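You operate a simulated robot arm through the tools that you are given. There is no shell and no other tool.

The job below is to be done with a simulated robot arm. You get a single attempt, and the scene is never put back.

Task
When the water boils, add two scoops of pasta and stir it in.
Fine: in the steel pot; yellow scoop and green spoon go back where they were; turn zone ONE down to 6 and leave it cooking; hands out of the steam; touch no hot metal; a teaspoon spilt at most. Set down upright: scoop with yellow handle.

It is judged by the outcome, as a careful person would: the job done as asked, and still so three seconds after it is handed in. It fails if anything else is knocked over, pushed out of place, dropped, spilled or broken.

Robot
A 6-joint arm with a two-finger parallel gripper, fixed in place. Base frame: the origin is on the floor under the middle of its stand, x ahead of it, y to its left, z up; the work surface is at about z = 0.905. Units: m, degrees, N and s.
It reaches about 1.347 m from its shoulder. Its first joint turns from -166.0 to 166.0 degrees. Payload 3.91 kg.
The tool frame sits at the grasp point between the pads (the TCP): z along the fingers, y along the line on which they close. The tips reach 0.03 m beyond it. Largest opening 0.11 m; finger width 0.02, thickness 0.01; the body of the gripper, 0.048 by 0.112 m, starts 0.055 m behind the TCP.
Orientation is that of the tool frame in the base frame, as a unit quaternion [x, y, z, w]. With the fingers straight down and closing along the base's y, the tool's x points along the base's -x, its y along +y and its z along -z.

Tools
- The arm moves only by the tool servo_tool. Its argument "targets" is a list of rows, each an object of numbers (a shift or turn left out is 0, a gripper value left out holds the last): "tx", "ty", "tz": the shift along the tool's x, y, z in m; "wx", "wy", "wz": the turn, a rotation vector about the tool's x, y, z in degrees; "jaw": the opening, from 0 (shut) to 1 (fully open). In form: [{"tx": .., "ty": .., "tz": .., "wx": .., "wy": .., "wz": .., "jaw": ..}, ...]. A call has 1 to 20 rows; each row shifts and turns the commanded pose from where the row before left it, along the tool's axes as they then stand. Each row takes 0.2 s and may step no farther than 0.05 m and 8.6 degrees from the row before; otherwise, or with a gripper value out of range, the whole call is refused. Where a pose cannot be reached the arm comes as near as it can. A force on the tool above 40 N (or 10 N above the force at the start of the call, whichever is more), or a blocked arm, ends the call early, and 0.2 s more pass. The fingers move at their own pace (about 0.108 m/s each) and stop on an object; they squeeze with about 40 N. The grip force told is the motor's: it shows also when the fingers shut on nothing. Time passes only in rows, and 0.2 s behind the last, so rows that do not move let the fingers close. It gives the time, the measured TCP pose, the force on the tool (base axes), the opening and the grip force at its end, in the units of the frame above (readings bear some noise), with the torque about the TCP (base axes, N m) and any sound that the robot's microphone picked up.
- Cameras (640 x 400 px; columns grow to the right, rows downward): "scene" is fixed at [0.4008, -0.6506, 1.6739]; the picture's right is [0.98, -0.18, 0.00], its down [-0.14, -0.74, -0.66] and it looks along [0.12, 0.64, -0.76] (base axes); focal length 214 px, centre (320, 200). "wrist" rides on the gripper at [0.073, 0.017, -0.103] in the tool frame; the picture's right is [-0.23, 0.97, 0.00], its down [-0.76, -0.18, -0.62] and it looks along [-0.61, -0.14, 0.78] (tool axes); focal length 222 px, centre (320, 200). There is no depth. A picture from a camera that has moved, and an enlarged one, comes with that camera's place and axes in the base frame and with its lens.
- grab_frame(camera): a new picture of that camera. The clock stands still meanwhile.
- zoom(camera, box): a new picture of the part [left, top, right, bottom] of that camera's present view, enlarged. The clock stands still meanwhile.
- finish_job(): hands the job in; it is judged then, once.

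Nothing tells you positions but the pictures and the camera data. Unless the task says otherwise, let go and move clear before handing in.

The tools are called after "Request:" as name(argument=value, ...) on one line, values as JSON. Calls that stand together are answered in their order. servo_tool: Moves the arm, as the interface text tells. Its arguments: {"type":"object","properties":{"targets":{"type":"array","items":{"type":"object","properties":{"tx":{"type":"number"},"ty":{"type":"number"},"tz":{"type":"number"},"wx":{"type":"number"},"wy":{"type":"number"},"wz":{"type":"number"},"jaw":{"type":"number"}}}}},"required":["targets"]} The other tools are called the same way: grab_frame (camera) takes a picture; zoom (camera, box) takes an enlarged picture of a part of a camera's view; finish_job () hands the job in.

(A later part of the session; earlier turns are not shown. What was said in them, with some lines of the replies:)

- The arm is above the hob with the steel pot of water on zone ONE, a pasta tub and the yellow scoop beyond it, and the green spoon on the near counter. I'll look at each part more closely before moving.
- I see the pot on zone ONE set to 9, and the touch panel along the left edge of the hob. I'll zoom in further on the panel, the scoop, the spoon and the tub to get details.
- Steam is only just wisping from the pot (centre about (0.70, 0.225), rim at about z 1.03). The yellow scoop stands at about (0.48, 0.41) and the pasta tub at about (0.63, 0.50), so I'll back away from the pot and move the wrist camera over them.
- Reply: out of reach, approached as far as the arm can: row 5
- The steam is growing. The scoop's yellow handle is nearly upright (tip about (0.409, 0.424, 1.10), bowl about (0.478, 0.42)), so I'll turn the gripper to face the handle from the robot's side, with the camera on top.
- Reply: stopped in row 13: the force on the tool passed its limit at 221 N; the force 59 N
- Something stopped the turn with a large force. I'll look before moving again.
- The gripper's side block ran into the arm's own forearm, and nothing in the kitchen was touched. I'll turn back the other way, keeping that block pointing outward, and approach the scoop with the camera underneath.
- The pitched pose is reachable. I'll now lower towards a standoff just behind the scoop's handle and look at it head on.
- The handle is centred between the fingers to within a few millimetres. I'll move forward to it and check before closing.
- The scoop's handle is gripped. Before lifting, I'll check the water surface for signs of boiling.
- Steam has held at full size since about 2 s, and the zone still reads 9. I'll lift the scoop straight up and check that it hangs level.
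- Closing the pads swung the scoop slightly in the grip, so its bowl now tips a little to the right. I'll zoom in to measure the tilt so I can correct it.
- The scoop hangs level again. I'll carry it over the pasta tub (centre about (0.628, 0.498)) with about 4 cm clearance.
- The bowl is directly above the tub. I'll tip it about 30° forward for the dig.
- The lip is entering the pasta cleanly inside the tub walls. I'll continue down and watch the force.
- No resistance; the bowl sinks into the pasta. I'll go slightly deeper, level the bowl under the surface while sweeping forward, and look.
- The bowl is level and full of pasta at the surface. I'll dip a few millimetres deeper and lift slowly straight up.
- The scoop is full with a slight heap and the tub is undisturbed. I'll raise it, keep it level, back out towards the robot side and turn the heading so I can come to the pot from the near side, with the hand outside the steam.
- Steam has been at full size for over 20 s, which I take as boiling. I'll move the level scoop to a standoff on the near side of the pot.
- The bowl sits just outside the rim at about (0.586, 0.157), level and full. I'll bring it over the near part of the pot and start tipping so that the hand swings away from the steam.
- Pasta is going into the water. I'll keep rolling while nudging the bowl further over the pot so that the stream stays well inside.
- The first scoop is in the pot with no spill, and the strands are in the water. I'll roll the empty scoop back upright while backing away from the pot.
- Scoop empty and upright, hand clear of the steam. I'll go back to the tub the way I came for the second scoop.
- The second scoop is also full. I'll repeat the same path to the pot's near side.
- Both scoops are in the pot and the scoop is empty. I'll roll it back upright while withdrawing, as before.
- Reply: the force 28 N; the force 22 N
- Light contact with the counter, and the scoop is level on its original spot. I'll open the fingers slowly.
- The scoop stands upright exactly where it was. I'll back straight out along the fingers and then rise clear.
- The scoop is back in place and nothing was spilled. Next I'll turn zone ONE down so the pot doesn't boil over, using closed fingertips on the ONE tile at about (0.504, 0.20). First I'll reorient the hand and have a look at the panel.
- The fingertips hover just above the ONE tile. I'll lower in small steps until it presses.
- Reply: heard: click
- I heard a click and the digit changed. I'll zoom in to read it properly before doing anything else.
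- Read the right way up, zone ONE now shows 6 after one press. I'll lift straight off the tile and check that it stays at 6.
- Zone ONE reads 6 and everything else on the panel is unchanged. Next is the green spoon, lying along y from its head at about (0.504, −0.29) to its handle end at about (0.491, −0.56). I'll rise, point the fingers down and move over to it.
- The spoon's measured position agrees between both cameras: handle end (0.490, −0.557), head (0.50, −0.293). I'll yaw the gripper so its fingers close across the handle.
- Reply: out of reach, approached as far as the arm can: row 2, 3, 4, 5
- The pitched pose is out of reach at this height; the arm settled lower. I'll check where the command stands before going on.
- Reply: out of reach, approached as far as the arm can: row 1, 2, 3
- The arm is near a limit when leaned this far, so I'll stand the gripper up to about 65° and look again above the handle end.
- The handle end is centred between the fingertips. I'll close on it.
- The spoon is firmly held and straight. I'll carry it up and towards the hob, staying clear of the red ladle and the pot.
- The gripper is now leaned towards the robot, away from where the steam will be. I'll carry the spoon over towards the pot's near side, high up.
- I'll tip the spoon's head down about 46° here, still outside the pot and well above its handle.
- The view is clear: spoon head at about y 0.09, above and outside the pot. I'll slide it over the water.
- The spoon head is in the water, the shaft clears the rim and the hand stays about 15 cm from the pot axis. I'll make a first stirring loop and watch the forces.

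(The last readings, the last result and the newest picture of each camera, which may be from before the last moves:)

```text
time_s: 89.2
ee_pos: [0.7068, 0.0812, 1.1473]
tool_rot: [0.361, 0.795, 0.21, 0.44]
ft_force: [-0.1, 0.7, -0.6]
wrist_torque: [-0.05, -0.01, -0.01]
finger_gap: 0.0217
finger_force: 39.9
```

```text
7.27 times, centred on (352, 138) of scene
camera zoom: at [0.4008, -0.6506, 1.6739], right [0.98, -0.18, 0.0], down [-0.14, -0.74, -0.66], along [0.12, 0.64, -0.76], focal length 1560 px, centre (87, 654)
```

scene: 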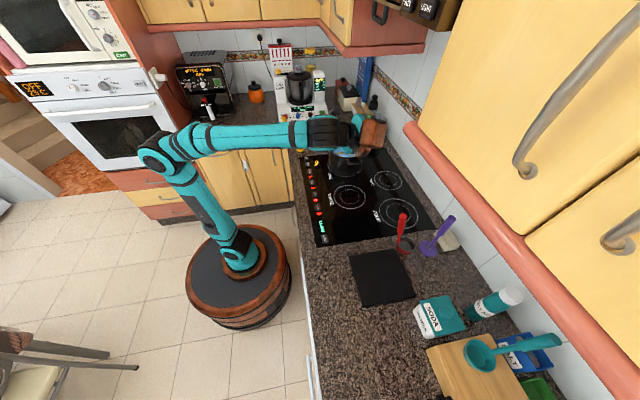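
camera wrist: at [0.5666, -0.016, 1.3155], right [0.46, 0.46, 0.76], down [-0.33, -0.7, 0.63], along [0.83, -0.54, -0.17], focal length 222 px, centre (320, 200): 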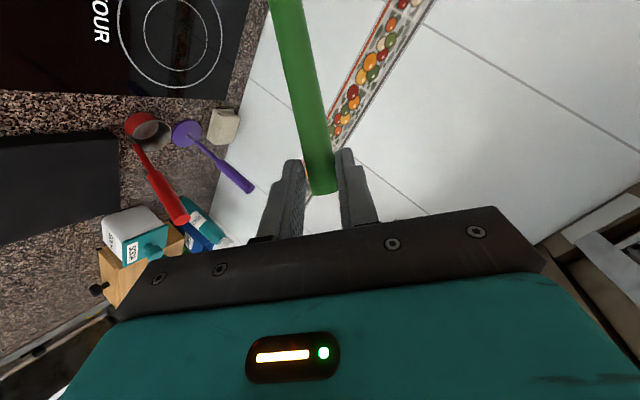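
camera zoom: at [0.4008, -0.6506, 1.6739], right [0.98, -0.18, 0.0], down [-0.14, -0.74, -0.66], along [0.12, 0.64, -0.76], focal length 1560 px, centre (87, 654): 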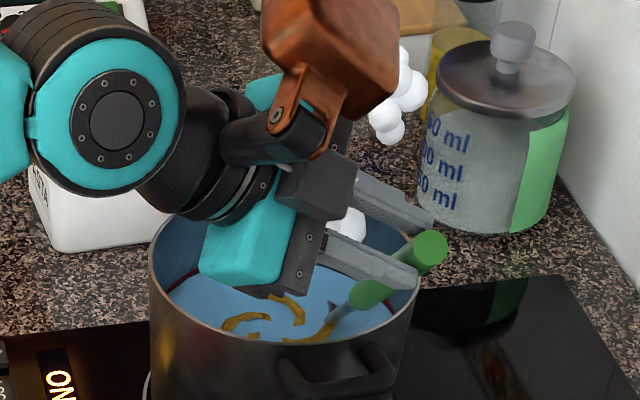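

The strands are moving with the spoon and there is no contact force. I'll make two more loops.

Request:
servo_tool(targets=[{"tx": 0.0101, "ty": 0.0015, "tz": -0.0086}, {"tx": 0.0114, "ty": -0.0073, "tz": -0.021}, {"tx": 0.0061, "ty": -0.0119, "tz": -0.0211}, {"tx": -0.0028, "ty": -0.0095, "tz": -0.0089}, {"tx": -0.0101, "ty": -0.0015, "tz": 0.0086}, {"tx": -0.0114, "ty": 0.0073, "tz": 0.021}, {"tx": -0.0061, "ty": 0.0119, "tz": 0.0211}, {"tx": 0.0028, "ty": 0.0095, "tz": 0.0089}, {"tx": 0.0101, "ty": 0.0015, "tz": -0.0086}, {"tx": 0.0114, "ty": -0.0073, "tz": -0.021}, {"tx": 0.0061, "ty": -0.0119, "tz": -0.0211}, {"tx": -0.0028, "ty": -0.0095, "tz": -0.0089}, {"tx": -0.0101, "ty": -0.0015, "tz": 0.0086}, {"tx": -0.0114, "ty": 0.0073, "tz": 0.021}, {"tx": -0.0061, "ty": 0.0119, "tz": 0.0211}, {"tx": 0.0028, "ty": 0.0095, "tz": 0.0089}])

Request:
zoom(camera="scene", box=[320, 110, 384, 165])

Request:
zoom(camera="scene", box=[300, 90, 420, 180])

```text
time_s: 92.6
ee_pos: [0.7066, 0.0795, 1.1464]
tool_rot: [0.36, 0.795, 0.209, 0.44]
ft_force: [0.1, -0.9, 0.1]
wrist_torque: [0.01, 0.05, 0.01]
finger_gap: 0.0214
finger_force: 39.8
```

```text
7.27 times, centred on (352, 138) of scene
camera zoom: at [0.4008, -0.6506, 1.6739], right [0.98, -0.18, 0.0], down [-0.14, -0.74, -0.66], along [0.12, 0.64, -0.76], focal length 1560 px, centre (87, 654)
```

zoom: 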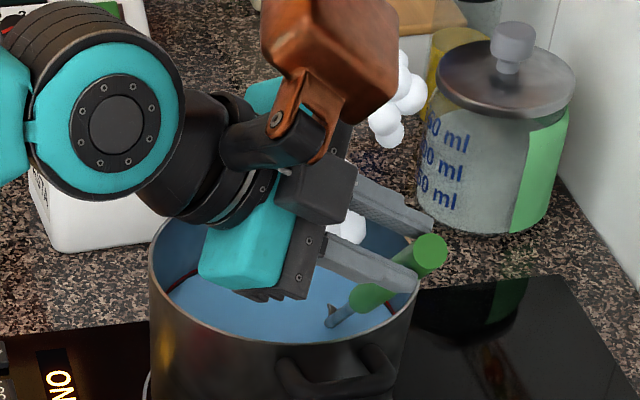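

```text
4.44 times, centred on (360, 135) of scene
camera zoom: at [0.4008, -0.6506, 1.6739], right [0.98, -0.18, 0.0], down [-0.14, -0.74, -0.66], along [0.12, 0.64, -0.76], focal length 953 px, centre (142, 489)
```

zoom: 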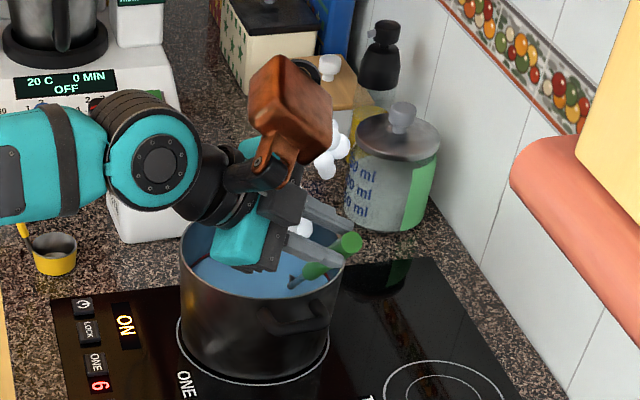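

The strands have gone under and the pasta looks stirred in. I'll make one more loop, lift the spoon above the water and let it drip over the pot.

Request:
servo_tool(targets=[{"tx": 0.0101, "ty": 0.0015, "tz": -0.0086}, {"tx": 0.0114, "ty": -0.0073, "tz": -0.021}, {"tx": 0.0061, "ty": -0.0119, "tz": -0.0211}, {"tx": -0.0028, "ty": -0.0095, "tz": -0.0089}, {"tx": -0.0101, "ty": -0.0015, "tz": 0.0086}, {"tx": -0.0114, "ty": 0.0073, "tz": 0.021}, {"tx": -0.0061, "ty": 0.0119, "tz": 0.0211}, {"tx": 0.0028, "ty": 0.0095, "tz": 0.0089}, {"tx": 0.0047, "ty": -0.0081, "tz": -0.015}, {"tx": 0.0047, "ty": -0.0081, "tz": -0.015}, {"tx": -0.016, "ty": 0.0167, "tz": -0.0157}, {"tx": -0.016, "ty": 0.0167, "tz": -0.0157}, {"tx": -0.016, "ty": 0.0167, "tz": -0.0157}, {}, {}, {}, {}])

Request:
zoom(camera="scene", box=[300, 90, 420, 180])

Request:
zoom(camera="scene", box=[320, 110, 384, 165])

```text
time_s: 96.2
ee_pos: [0.6668, 0.0717, 1.2303]
tool_rot: [0.361, 0.795, 0.211, 0.439]
ft_force: [-0.3, -0.1, -0.9]
wrist_torque: [-0.02, 0.04, 0.01]
finger_gap: 0.0214
finger_force: 39.8
```

```text
4.44 times, centred on (360, 135) of scene
camera zoom: at [0.4008, -0.6506, 1.6739], right [0.98, -0.18, 0.0], down [-0.14, -0.74, -0.66], along [0.12, 0.64, -0.76], focal length 953 px, centre (142, 489)
```

zoom: 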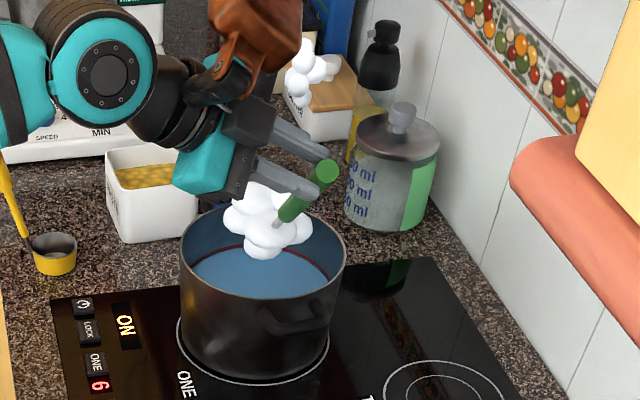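

```text
7.27 times, centred on (352, 138) of scene
camera zoom: at [0.4008, -0.6506, 1.6739], right [0.98, -0.18, 0.0], down [-0.14, -0.74, -0.66], along [0.12, 0.64, -0.76], focal length 1560 px, centre (87, 654)
```

zoom: 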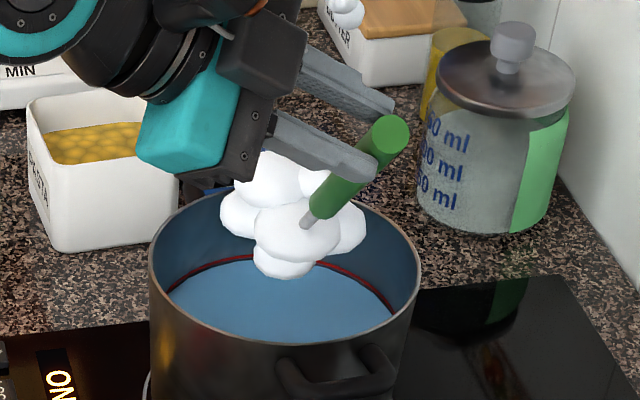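

The pasta is under the surface and the pot is undisturbed. There's a small white cluster near the gripper in this view, so I'll look at what it is.

Request:
zoom(camera="scene", box=[335, 85, 383, 125])

Request:
grab_frame(camera="scene")

Request:
grab_frame(camera="wrist")

```text
10.00 times, centred on (359, 105) of scene
camera zoom: at [0.4008, -0.6506, 1.6739], right [0.98, -0.18, 0.0], down [-0.14, -0.74, -0.66], along [0.12, 0.64, -0.76], focal length 2145 px, centre (-70, 1150)
```

zoom: 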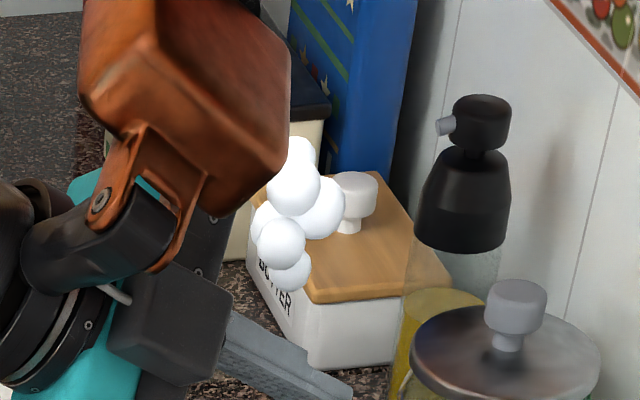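

```text
taken
```

scene: 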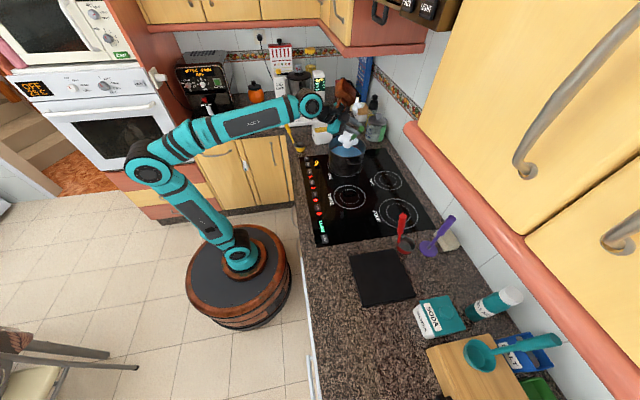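

```text
taken
camera wrist: at [0.5608, 0.1353, 1.2564], right [0.46, 0.46, 0.76], down [-0.33, -0.7, 0.63], along [0.83, -0.54, -0.17], focal length 222 px, centre (320, 200)
```

wrist: 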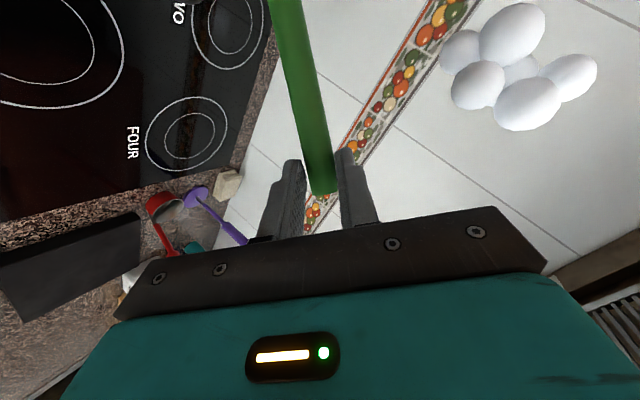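

Request:
servo_tool(targets=[{"tx": -0.0165, "ty": 0.0195, "tz": -0.0158}, {"tx": -0.0165, "ty": 0.0195, "tz": -0.0158}, {"tx": -0.0328, "ty": -0.0283, "tz": -0.0008}])

Request:
zoom(camera="scene", box=[300, 70, 420, 160])

Request:
grab_frame(camera="wrist")

```text
time_s: 97.0
ee_pos: [0.6664, 0.0289, 1.2897]
tool_rot: [0.36, 0.795, 0.211, 0.44]
ft_force: [-1.1, 0.4, -0.2]
wrist_torque: [-0.07, 0.02, 0.03]
finger_gap: 0.0216
finger_force: 40.1
```

```text
4.44 times, centred on (360, 115) of scene
camera zoom: at [0.4008, -0.6506, 1.6739], right [0.98, -0.18, 0.0], down [-0.14, -0.74, -0.66], along [0.12, 0.64, -0.76], focal length 953 px, centre (142, 578)
```

zoom: 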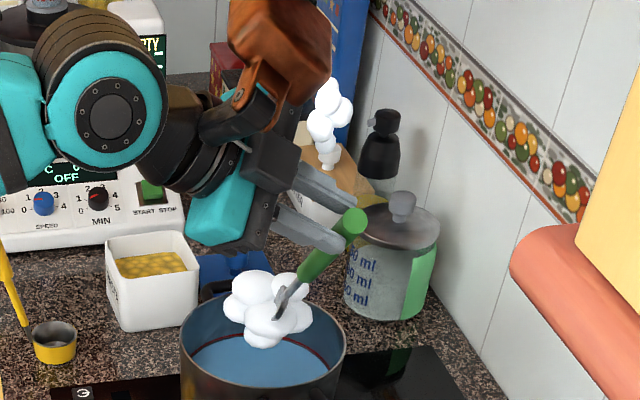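

```text
taken
camera wrist: at [0.5605, 0.092, 1.3157], right [0.46, 0.46, 0.76], down [-0.33, -0.71, 0.63], along [0.83, -0.54, -0.17], focal length 222 px, centre (320, 200)
```

wrist: 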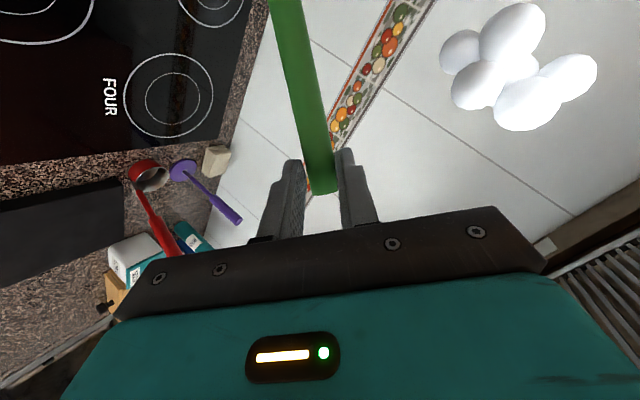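

Request:
servo_tool(targets=[{"tx": -0.0328, "ty": -0.0283, "tz": -0.0008}, {"tx": -0.0328, "ty": -0.0283, "tz": -0.0008}, {"tx": -0.0328, "ty": -0.0283, "tz": -0.0008}])

Request:
zoom(camera="scene", box=[300, 70, 420, 160])

Request:
zoom(camera="wrist", box=[400, 0, 640, 150])

```text
time_s: 97.8
ee_pos: [0.6685, -0.1007, 1.2893]
tool_rot: [0.359, 0.796, 0.21, 0.44]
ft_force: [0.5, 0.7, -0.3]
wrist_torque: [-0.04, 0.03, -0.03]
finger_gap: 0.0215
finger_force: 39.7
```

```text
4.44 times, centred on (360, 115) of scene
camera zoom: at [0.4008, -0.6506, 1.6739], right [0.98, -0.18, 0.0], down [-0.14, -0.74, -0.66], along [0.12, 0.64, -0.76], focal length 953 px, centre (142, 578)
```

zoom: 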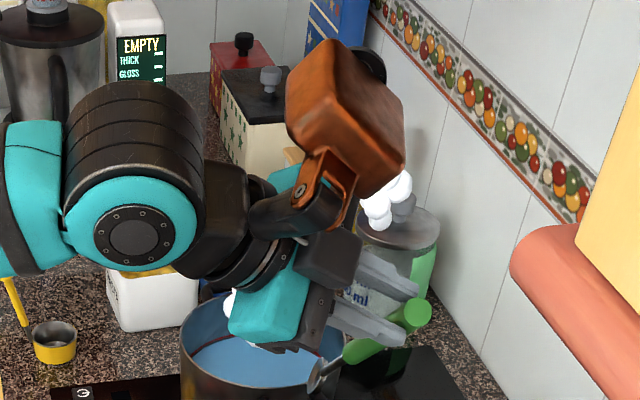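

```text
2.67 times, centred on (520, 75) of wrist
camera zoom: at [0.5626, -0.0373, 1.3162], right [0.46, 0.46, 0.76], down [-0.33, -0.7, 0.63], along [0.83, -0.54, -0.17], focal length 592 px, centre (-213, 533)
```

zoom: 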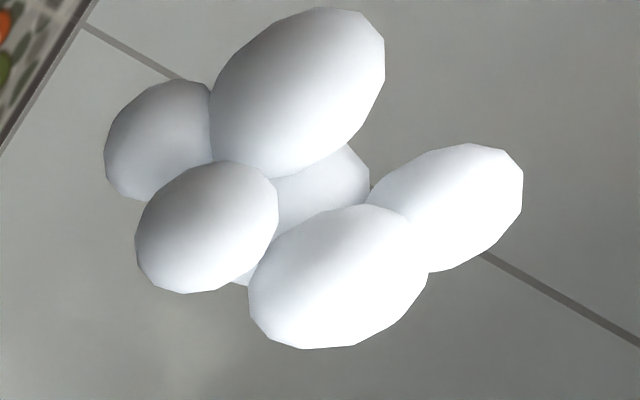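

The cluster travels with the hand, so it looks like vapour clinging to the gripper rather than anything in the pot. I'll keep well away from the pot now, level the spoon and carry it back.

Request:
servo_tool(targets=[{"wx": -2.7, "wy": 2.97, "wz": 6.53}, {"wx": -2.7, "wy": 2.97, "wz": 6.53}, {"wx": -2.7, "wy": 2.97, "wz": 6.53}, {"wx": -2.7, "wy": 2.97, "wz": 6.53}, {"wx": -2.7, "wy": 2.97, "wz": 6.53}, {"wx": -2.7, "wy": 2.97, "wz": 6.53}, {"tx": -0.0162, "ty": -0.0285, "tz": -0.0263}, {"tx": -0.0162, "ty": -0.0285, "tz": -0.0263}, {"tx": -0.0162, "ty": -0.0285, "tz": -0.0263}, {"tx": -0.0162, "ty": -0.0285, "tz": -0.0263}, {"tx": -0.0162, "ty": -0.0285, "tz": -0.0263}, {"tx": -0.0162, "ty": -0.0285, "tz": -0.0263}])

Request:
grab_frame(camera="scene")

Request:
grab_frame(camera="wrist")

Request:
zoom(camera="scene", box=[320, 110, 384, 165])

```text
time_s: 100.4
ee_pos: [0.5, -0.2505, 1.168]
tool_rot: [0.503, 0.651, 0.505, 0.263]
ft_force: [0.0, 0.1, -0.4]
wrist_torque: [-0.04, 0.03, 0.02]
finger_gap: 0.0215
finger_force: 40.3
```

```text
taken
```

scene: 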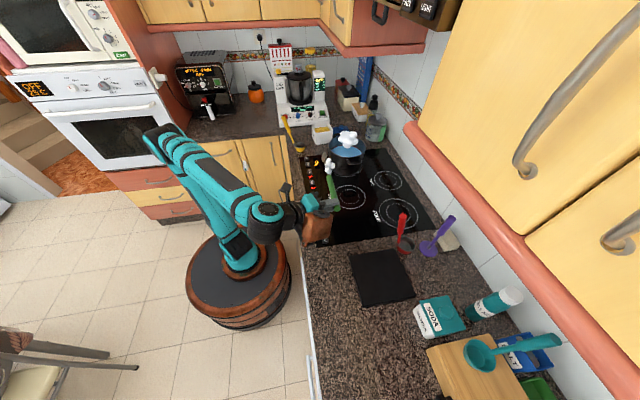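

```text
taken
camera wrist: at [0.3935, -0.2246, 1.2338], right [0.46, -0.22, 0.86], down [-0.33, -0.94, -0.07], along [0.83, -0.25, -0.51], focal length 222 px, centre (320, 200)
```

wrist: 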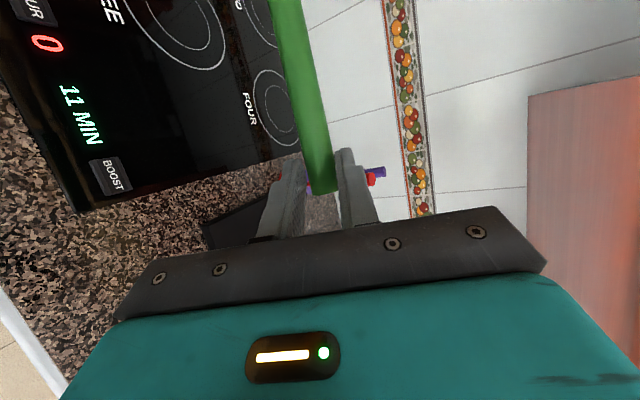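

```text
7.27 times, centred on (352, 138) of scene
camera zoom: at [0.4008, -0.6506, 1.6739], right [0.98, -0.18, 0.0], down [-0.14, -0.74, -0.66], along [0.12, 0.64, -0.76], focal length 1560 px, centre (87, 654)
```

zoom: 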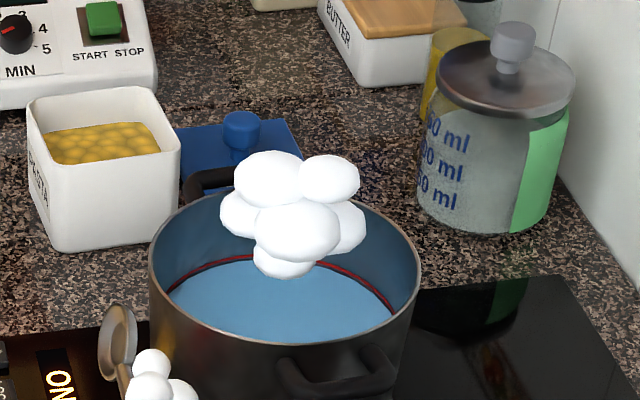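

The white cluster sits above the middle of the spoon, not on the hand, so it is just the wet spoon steaming. I'll roll the gripper back and return the spoon to its place by the reverse path.

Request:
servo_tool(targets=[{"wx": 7.54, "wz": 3.53}, {"wx": 7.54, "wz": 3.53}, {"wx": 7.54, "wz": 3.53}, {"wx": 7.54, "wz": 3.53}, {"wx": 7.54, "wz": 3.53}, {"wx": 7.54, "wz": 3.53}, {"wx": 7.54, "wz": 3.53}, {"wx": 7.54, "wz": 3.53}, {"tx": -0.0469, "tz": -0.0013}, {"tx": -0.0469, "tz": -0.0013}, {"tx": -0.0469, "tz": -0.0013}, {"tx": -0.0469, "tz": -0.0013}, {"tx": -0.0469, "tz": -0.0013}, {"tx": -0.0469, "tz": -0.0013}, {"tx": -0.0469, "tz": -0.0013}])

Request:
grab_frame(camera="wrist")

Request:
zoom(camera="scene", box=[315, 240, 375, 345])

```text
time_s: 103.6
ee_pos: [0.4888, -0.5477, 1.0436]
tool_rot: [0.703, 0.677, 0.159, -0.146]
ft_force: [0.0, 0.1, 0.0]
wrist_torque: [-0.16, 0.01, -0.02]
finger_gap: 0.0216
finger_force: 39.6
```

```text
taken
camera wrist: at [0.507, -0.5271, 1.1681], right [0.97, -0.24, -0.09], down [-0.22, -0.95, 0.24], along [-0.14, -0.21, -0.97], focal length 222 px, centre (320, 200)
```

wrist: 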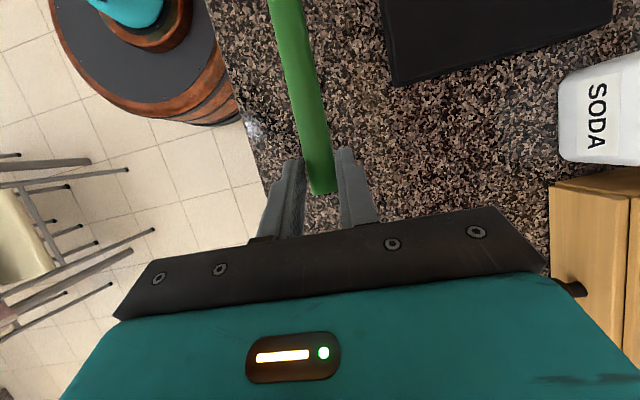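

```text
3.81 times, centred on (345, 292) of scene
camera zoom: at [0.4008, -0.6506, 1.6739], right [0.98, -0.18, 0.0], down [-0.14, -0.74, -0.66], along [0.12, 0.64, -0.76], focal length 817 px, centre (225, -152)
```

zoom: 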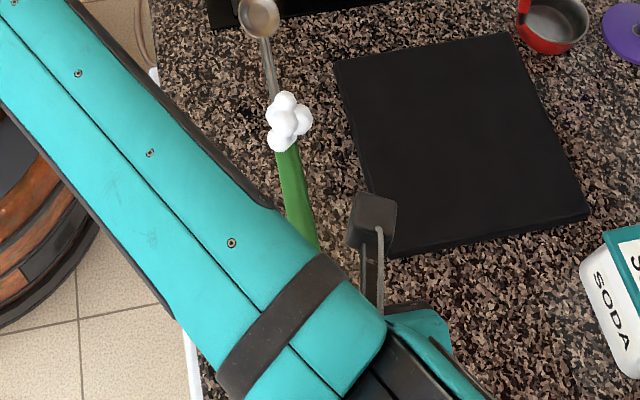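

Request:
servo_tool(targets=[{"tx": -0.0144, "ty": 0.0007, "tz": 0.0284}, {"tx": -0.0144, "ty": 0.0007, "tz": 0.0284}, {"tx": -0.0144, "ty": 0.0007, "tz": 0.0284}])

Request:
zoom(camera="scene", box=[315, 240, 375, 345])

```text
time_s: 104.4
ee_pos: [0.4911, -0.5543, 0.9458]
tool_rot: [0.704, 0.677, 0.16, -0.147]
ft_force: [-0.8, -0.8, -0.2]
wrist_torque: [-0.08, 0.0, 0.0]
finger_gap: 0.0213
finger_force: 40.5
```

```text
3.81 times, centred on (345, 292) of scene
camera zoom: at [0.4008, -0.6506, 1.6739], right [0.98, -0.18, 0.0], down [-0.14, -0.74, -0.66], along [0.12, 0.64, -0.76], focal length 817 px, centre (225, -152)
```

zoom: 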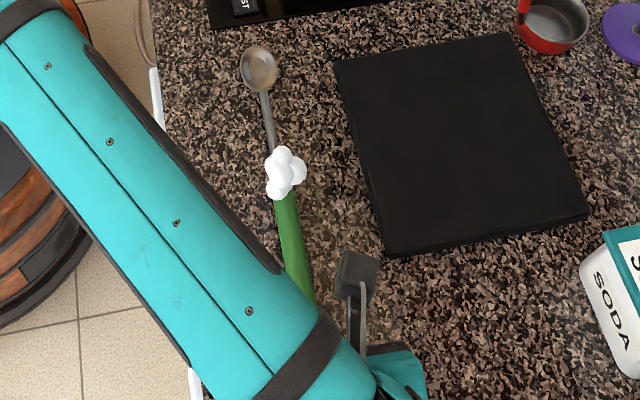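

Request:
servo_tool(targets=[{"tx": 0.0007, "ty": 0.0009, "tz": 0.0069}, {"tx": -0.0004, "tz": 0.0009}])

Request:
zoom(camera="scene", box=[315, 240, 375, 345])

```text
time_s: 105.0
ee_pos: [0.4925, -0.5506, 0.9399]
tool_rot: [0.704, 0.676, 0.161, -0.146]
ft_force: [-0.3, -5.4, 13.6]
wrist_torque: [0.84, -0.01, -0.01]
finger_gap: 0.0215
finger_force: 40.1
```

```text
3.81 times, centred on (345, 292) of scene
camera zoom: at [0.4008, -0.6506, 1.6739], right [0.98, -0.18, 0.0], down [-0.14, -0.74, -0.66], along [0.12, 0.64, -0.76], focal length 817 px, centre (225, -152)
```

zoom: 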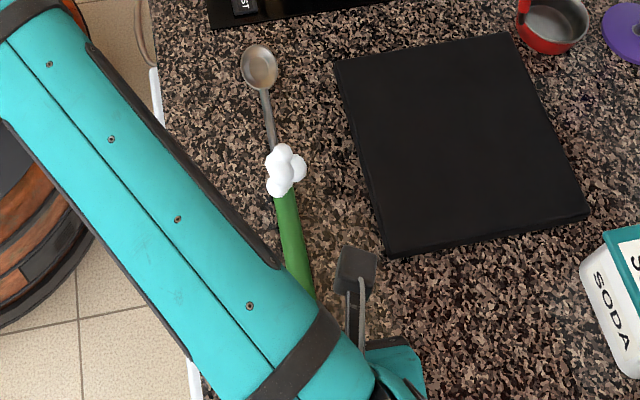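

The spoon is touching the counter on its original spot. I'll ease off and open.

Request:
servo_tool(targets=[{"tx": 0.0003, "tz": -0.0007}, {"jaw": 0.3}, {"jaw": 0.5}, {"jaw": 0.7}, {"jaw": 0.8}])

Request:
grab_frame(camera="wrist")

Request:
zoom(camera="scene", box=[315, 240, 375, 345])

```text
time_s: 106.2
ee_pos: [0.4925, -0.5497, 0.9397]
tool_rot: [0.704, 0.677, 0.16, -0.147]
ft_force: [-0.4, -0.6, 0.0]
wrist_torque: [0.0, 0.02, -0.01]
finger_gap: 0.0879
finger_force: 0.1
```

```text
taken
camera wrist: at [0.5105, -0.529, 1.0649], right [0.97, -0.25, -0.09], down [-0.22, -0.95, 0.24], along [-0.14, -0.21, -0.97], focal length 222 px, centre (320, 200)
```

wrist: 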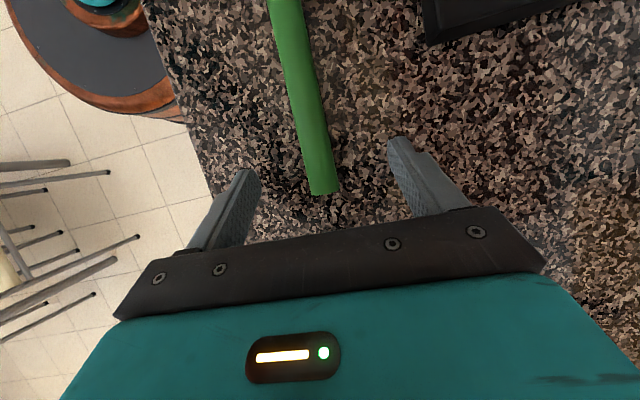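

```text
3.81 times, centred on (345, 292) of scene
camera zoom: at [0.4008, -0.6506, 1.6739], right [0.98, -0.18, 0.0], down [-0.14, -0.74, -0.66], along [0.12, 0.64, -0.76], focal length 817 px, centre (225, -152)
```

zoom: 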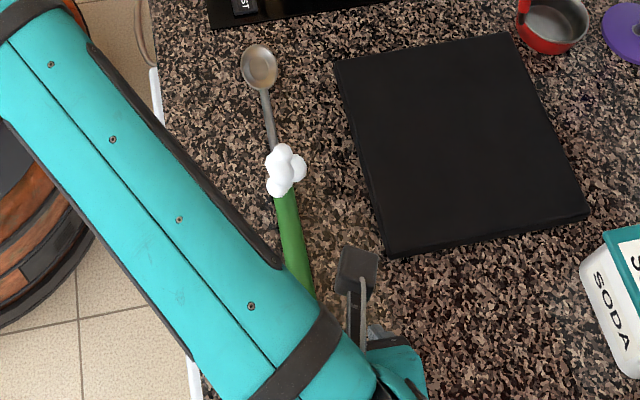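

Released cleanly. I'll rise straight up and then check the whole scene.

Request:
servo_tool(targets=[{"tx": 0.0085, "ty": 0.0001, "tz": -0.0181}, {"tx": 0.017, "ty": 0.0003, "tz": -0.0362}, {"tx": 0.017, "ty": 0.0003, "tz": -0.0362}, {"tx": 0.017, "ty": 0.0003, "tz": -0.0362}, {"wy": -8.3}, {"wy": -8.3}, {"wy": -8.3}, {"tx": -0.0005, "ty": 0.04}, {"ty": 0.04}, {"ty": 0.04}])

Request:
grab_frame(camera="scene")

Request:
zoom(camera="scene", box=[315, 240, 375, 345])

Request:
zoom(camera="scene", box=[290, 100, 418, 190])

```text
time_s: 108.4
ee_pos: [0.612, -0.5559, 1.0803]
tool_rot: [0.722, 0.692, 0.004, 0.002]
ft_force: [-0.8, 0.0, 0.6]
wrist_torque: [-0.04, -0.05, 0.01]
finger_gap: 0.0881
finger_force: 0.0
```

```text
taken
```

scene: 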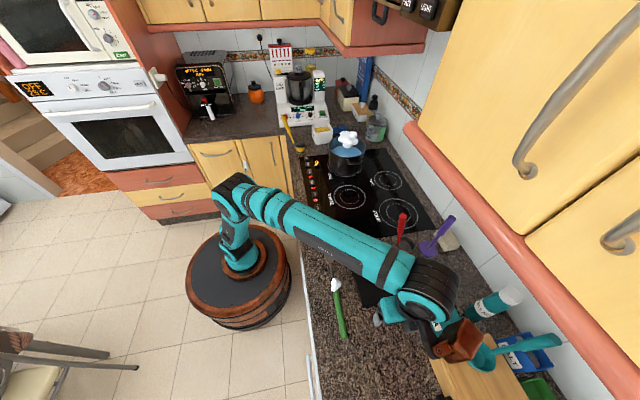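

```text
3.81 times, centred on (345, 292) of scene
camera zoom: at [0.4008, -0.6506, 1.6739], right [0.98, -0.18, 0.0], down [-0.14, -0.74, -0.66], along [0.12, 0.64, -0.76], focal length 817 px, centre (225, -152)
```

zoom: 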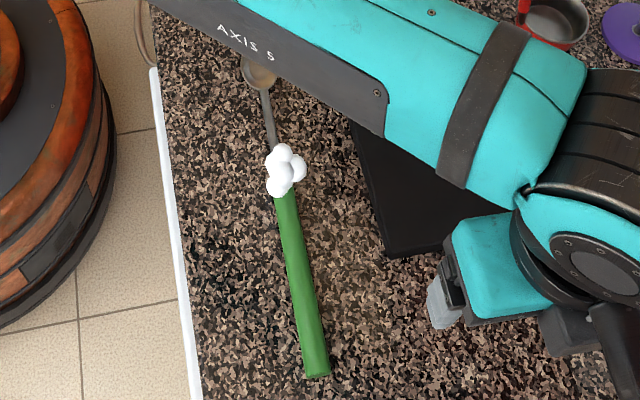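

```text
4.44 times, centred on (354, 145) of scene
camera zoom: at [0.4008, -0.6506, 1.6739], right [0.98, -0.18, 0.0], down [-0.14, -0.74, -0.66], along [0.12, 0.64, -0.76], focal length 953 px, centre (169, 444)
```

zoom: 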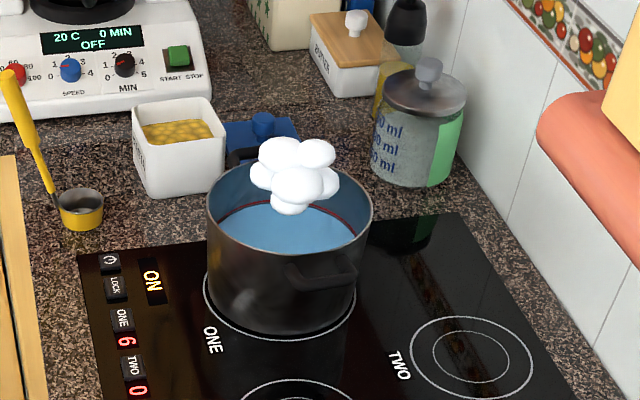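

Everything looks in place: scoop upright, spoon back on its spot, zone ONE at 6 and the pot still cooking. The gripper is closer to the teal ladle than I'd like, so I'll rise and move it clear.

Request:
servo_tool(targets=[{"tz": -0.045}, {"tz": -0.045}, {"tz": -0.045}, {"tz": -0.045}, {"tx": 0.045}, {"tx": 0.045}, {"tx": 0.045}, {"tx": 0.045}, {"tx": 0.045}])

Request:
grab_frame(camera="scene")

Request:
grab_frame(camera="wrist")

```text
time_s: 110.4
ee_pos: [0.6116, -0.3256, 1.2285]
tool_rot: [0.722, 0.692, 0.005, 0.002]
ft_force: [-0.6, -0.9, -1.2]
wrist_torque: [0.04, 0.0, -0.03]
finger_gap: 0.088
finger_force: 0.0
out of reach, approached as far as the arm can: row 4
```

```text
taken
```

scene: 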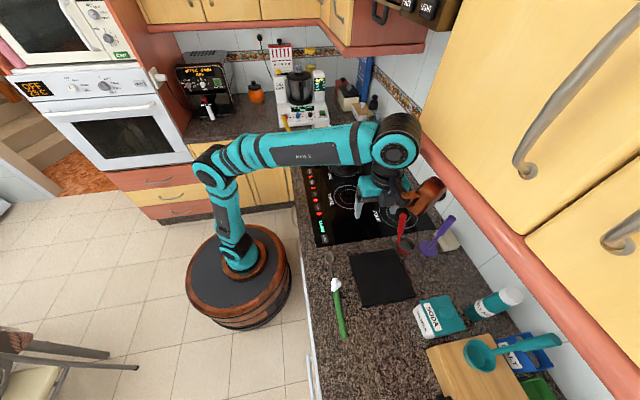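

```text
taken
camera wrist: at [0.6313, -0.2545, 1.3333], right [0.96, -0.27, 0.01], down [-0.21, -0.76, 0.62], along [-0.16, -0.6, -0.79], focal length 222 px, centre (320, 200)
```

wrist: 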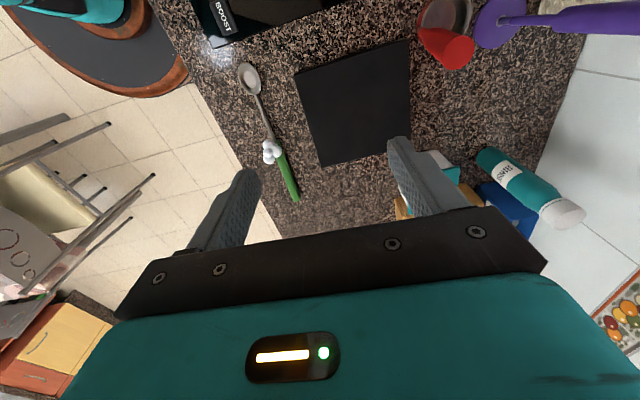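

Request:
servo_tool(targets=[{"ty": -0.045}, {"ty": -0.045}, {"ty": -0.02}, {}, {}])

Request:
zoom(camera="scene", box=[270, 90, 410, 178])

Request:
zoom(camera="scene", box=[290, 140, 430, 250])

Request:
zoom(camera="scene", box=[315, 240, 375, 345])

Request:
grab_frame(camera="scene")

```text
time_s: 111.6
ee_pos: [0.5014, -0.3194, 1.2311]
tool_rot: [0.721, 0.693, 0.004, 0.002]
ft_force: [0.0, -0.2, -0.7]
wrist_torque: [0.01, 0.0, 0.01]
finger_gap: 0.088
finger_force: 0.0
```

```text
4.55 times, centred on (340, 134) of scene
camera zoom: at [0.4008, -0.6506, 1.6739], right [0.98, -0.18, 0.0], down [-0.14, -0.74, -0.66], along [0.12, 0.64, -0.76], focal length 975 px, centre (229, 500)
```

zoom: 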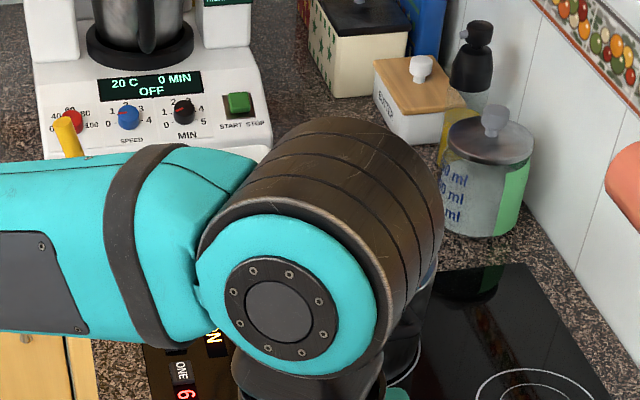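

```text
3.64 times, centred on (360, 195) of scene
camera zoom: at [0.4008, -0.6506, 1.6739], right [0.98, -0.18, 0.0], down [-0.14, -0.74, -0.66], along [0.12, 0.64, -0.76], focal length 780 px, centre (174, 218)
```

zoom: 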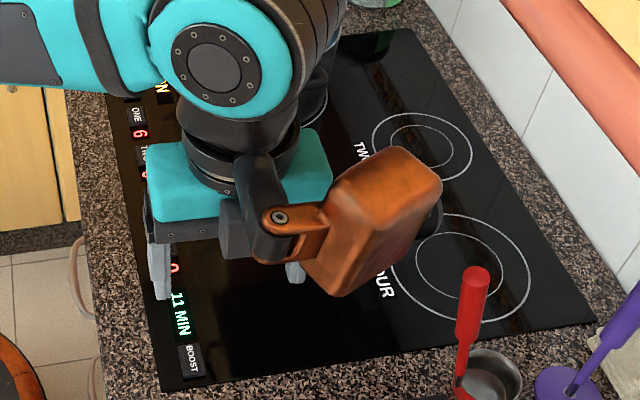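

```text
3.81 times, centred on (345, 292) of scene
camera zoom: at [0.4008, -0.6506, 1.6739], right [0.98, -0.18, 0.0], down [-0.14, -0.74, -0.66], along [0.12, 0.64, -0.76], focal length 817 px, centre (225, -152)
```

zoom: 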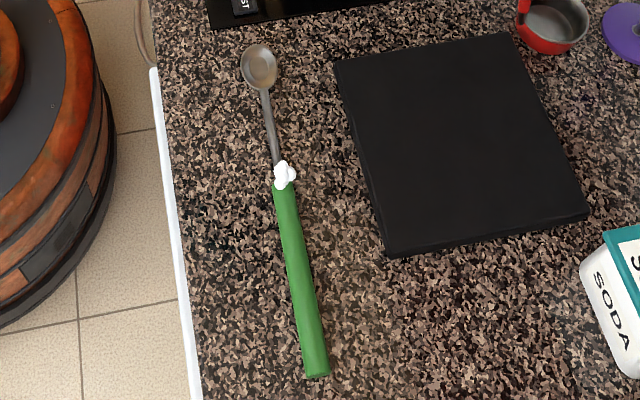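

```text
taken
```

scene: 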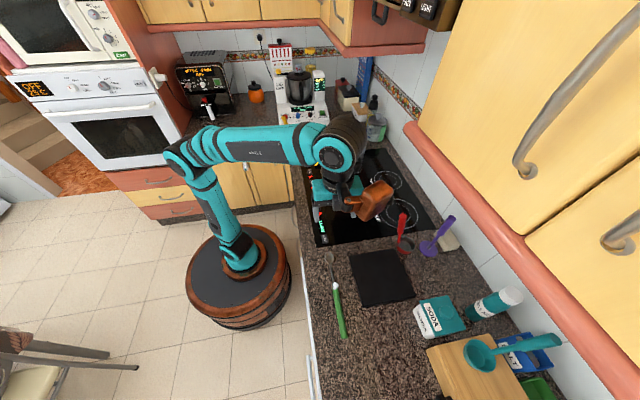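

Request:
servo_tool(targets=[{"tx": -0.045}, {"tx": -0.045}, {"tx": -0.045}, {}, {}])

Request:
zoom(camera="scene", box=[270, 90, 410, 178])

Request:
zoom(camera="scene", box=[290, 140, 430, 250])

```text
time_s: 112.8
ee_pos: [0.4962, -0.4559, 1.2298]
tool_rot: [0.721, 0.693, 0.005, 0.002]
ft_force: [0.7, 0.0, -0.2]
wrist_torque: [0.01, 0.02, 0.0]
finger_gap: 0.0879
finger_force: 0.0
```

```text
4.55 times, centred on (340, 134) of scene
camera zoom: at [0.4008, -0.6506, 1.6739], right [0.98, -0.18, 0.0], down [-0.14, -0.74, -0.66], along [0.12, 0.64, -0.76], focal length 975 px, centre (229, 500)
```

zoom: 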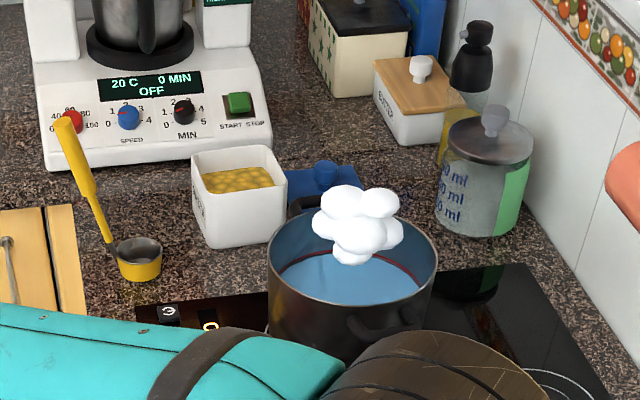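

```text
3.64 times, centred on (360, 195) of scene
camera zoom: at [0.4008, -0.6506, 1.6739], right [0.98, -0.18, 0.0], down [-0.14, -0.74, -0.66], along [0.12, 0.64, -0.76], focal length 780 px, centre (174, 218)
```

zoom: 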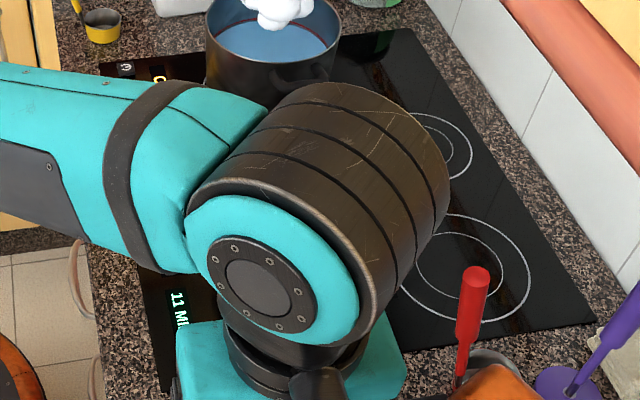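

The pot is still cooking on zone ONE at 6 with the pasta stirred in. The yellow scoop stands upright on its spot, the green spoon lies where it was, and the hand is empty and clear with nothing spilled or moved. I'm handing the job in.

Request:
finish_job()

```text
The job is handed in.
```

The job is handed in: two full scoops of pasta went into the steel pot and were stirred in until the strands sank. No result has come back yet.

- **Boiling:** I judged this only by the steam, which reached full size at about 2 s and held. I saw no bubbles and heard nothing. I added the first scoop at about 26 s.
- **Zone ONE:** one press took it from 9 to 6. I did this before stirring so the pot wouldn't boil over. It still read 6 at my last clear look, and the pot is still steaming.
- **Yellow scoop:** it stands upright on its original spot.
- **Green spoon:** it lies where it was, to within about 2 mm by the camera.
- **Spills:** I saw none, on the counter or the hob.
- **Steam and hot metal:** I kept the hand outside the width of the pot throughout. By my estimate the closest part came within about 2 cm of that line, while stirring. Nothing hot was touched except by the spoon in the water.

Early on, while turning in free space, the gripper bumped the arm's own forearm hard enough to trip the force limit. Nothing in the kitchen was touched, and the arm worked normally afterwards.
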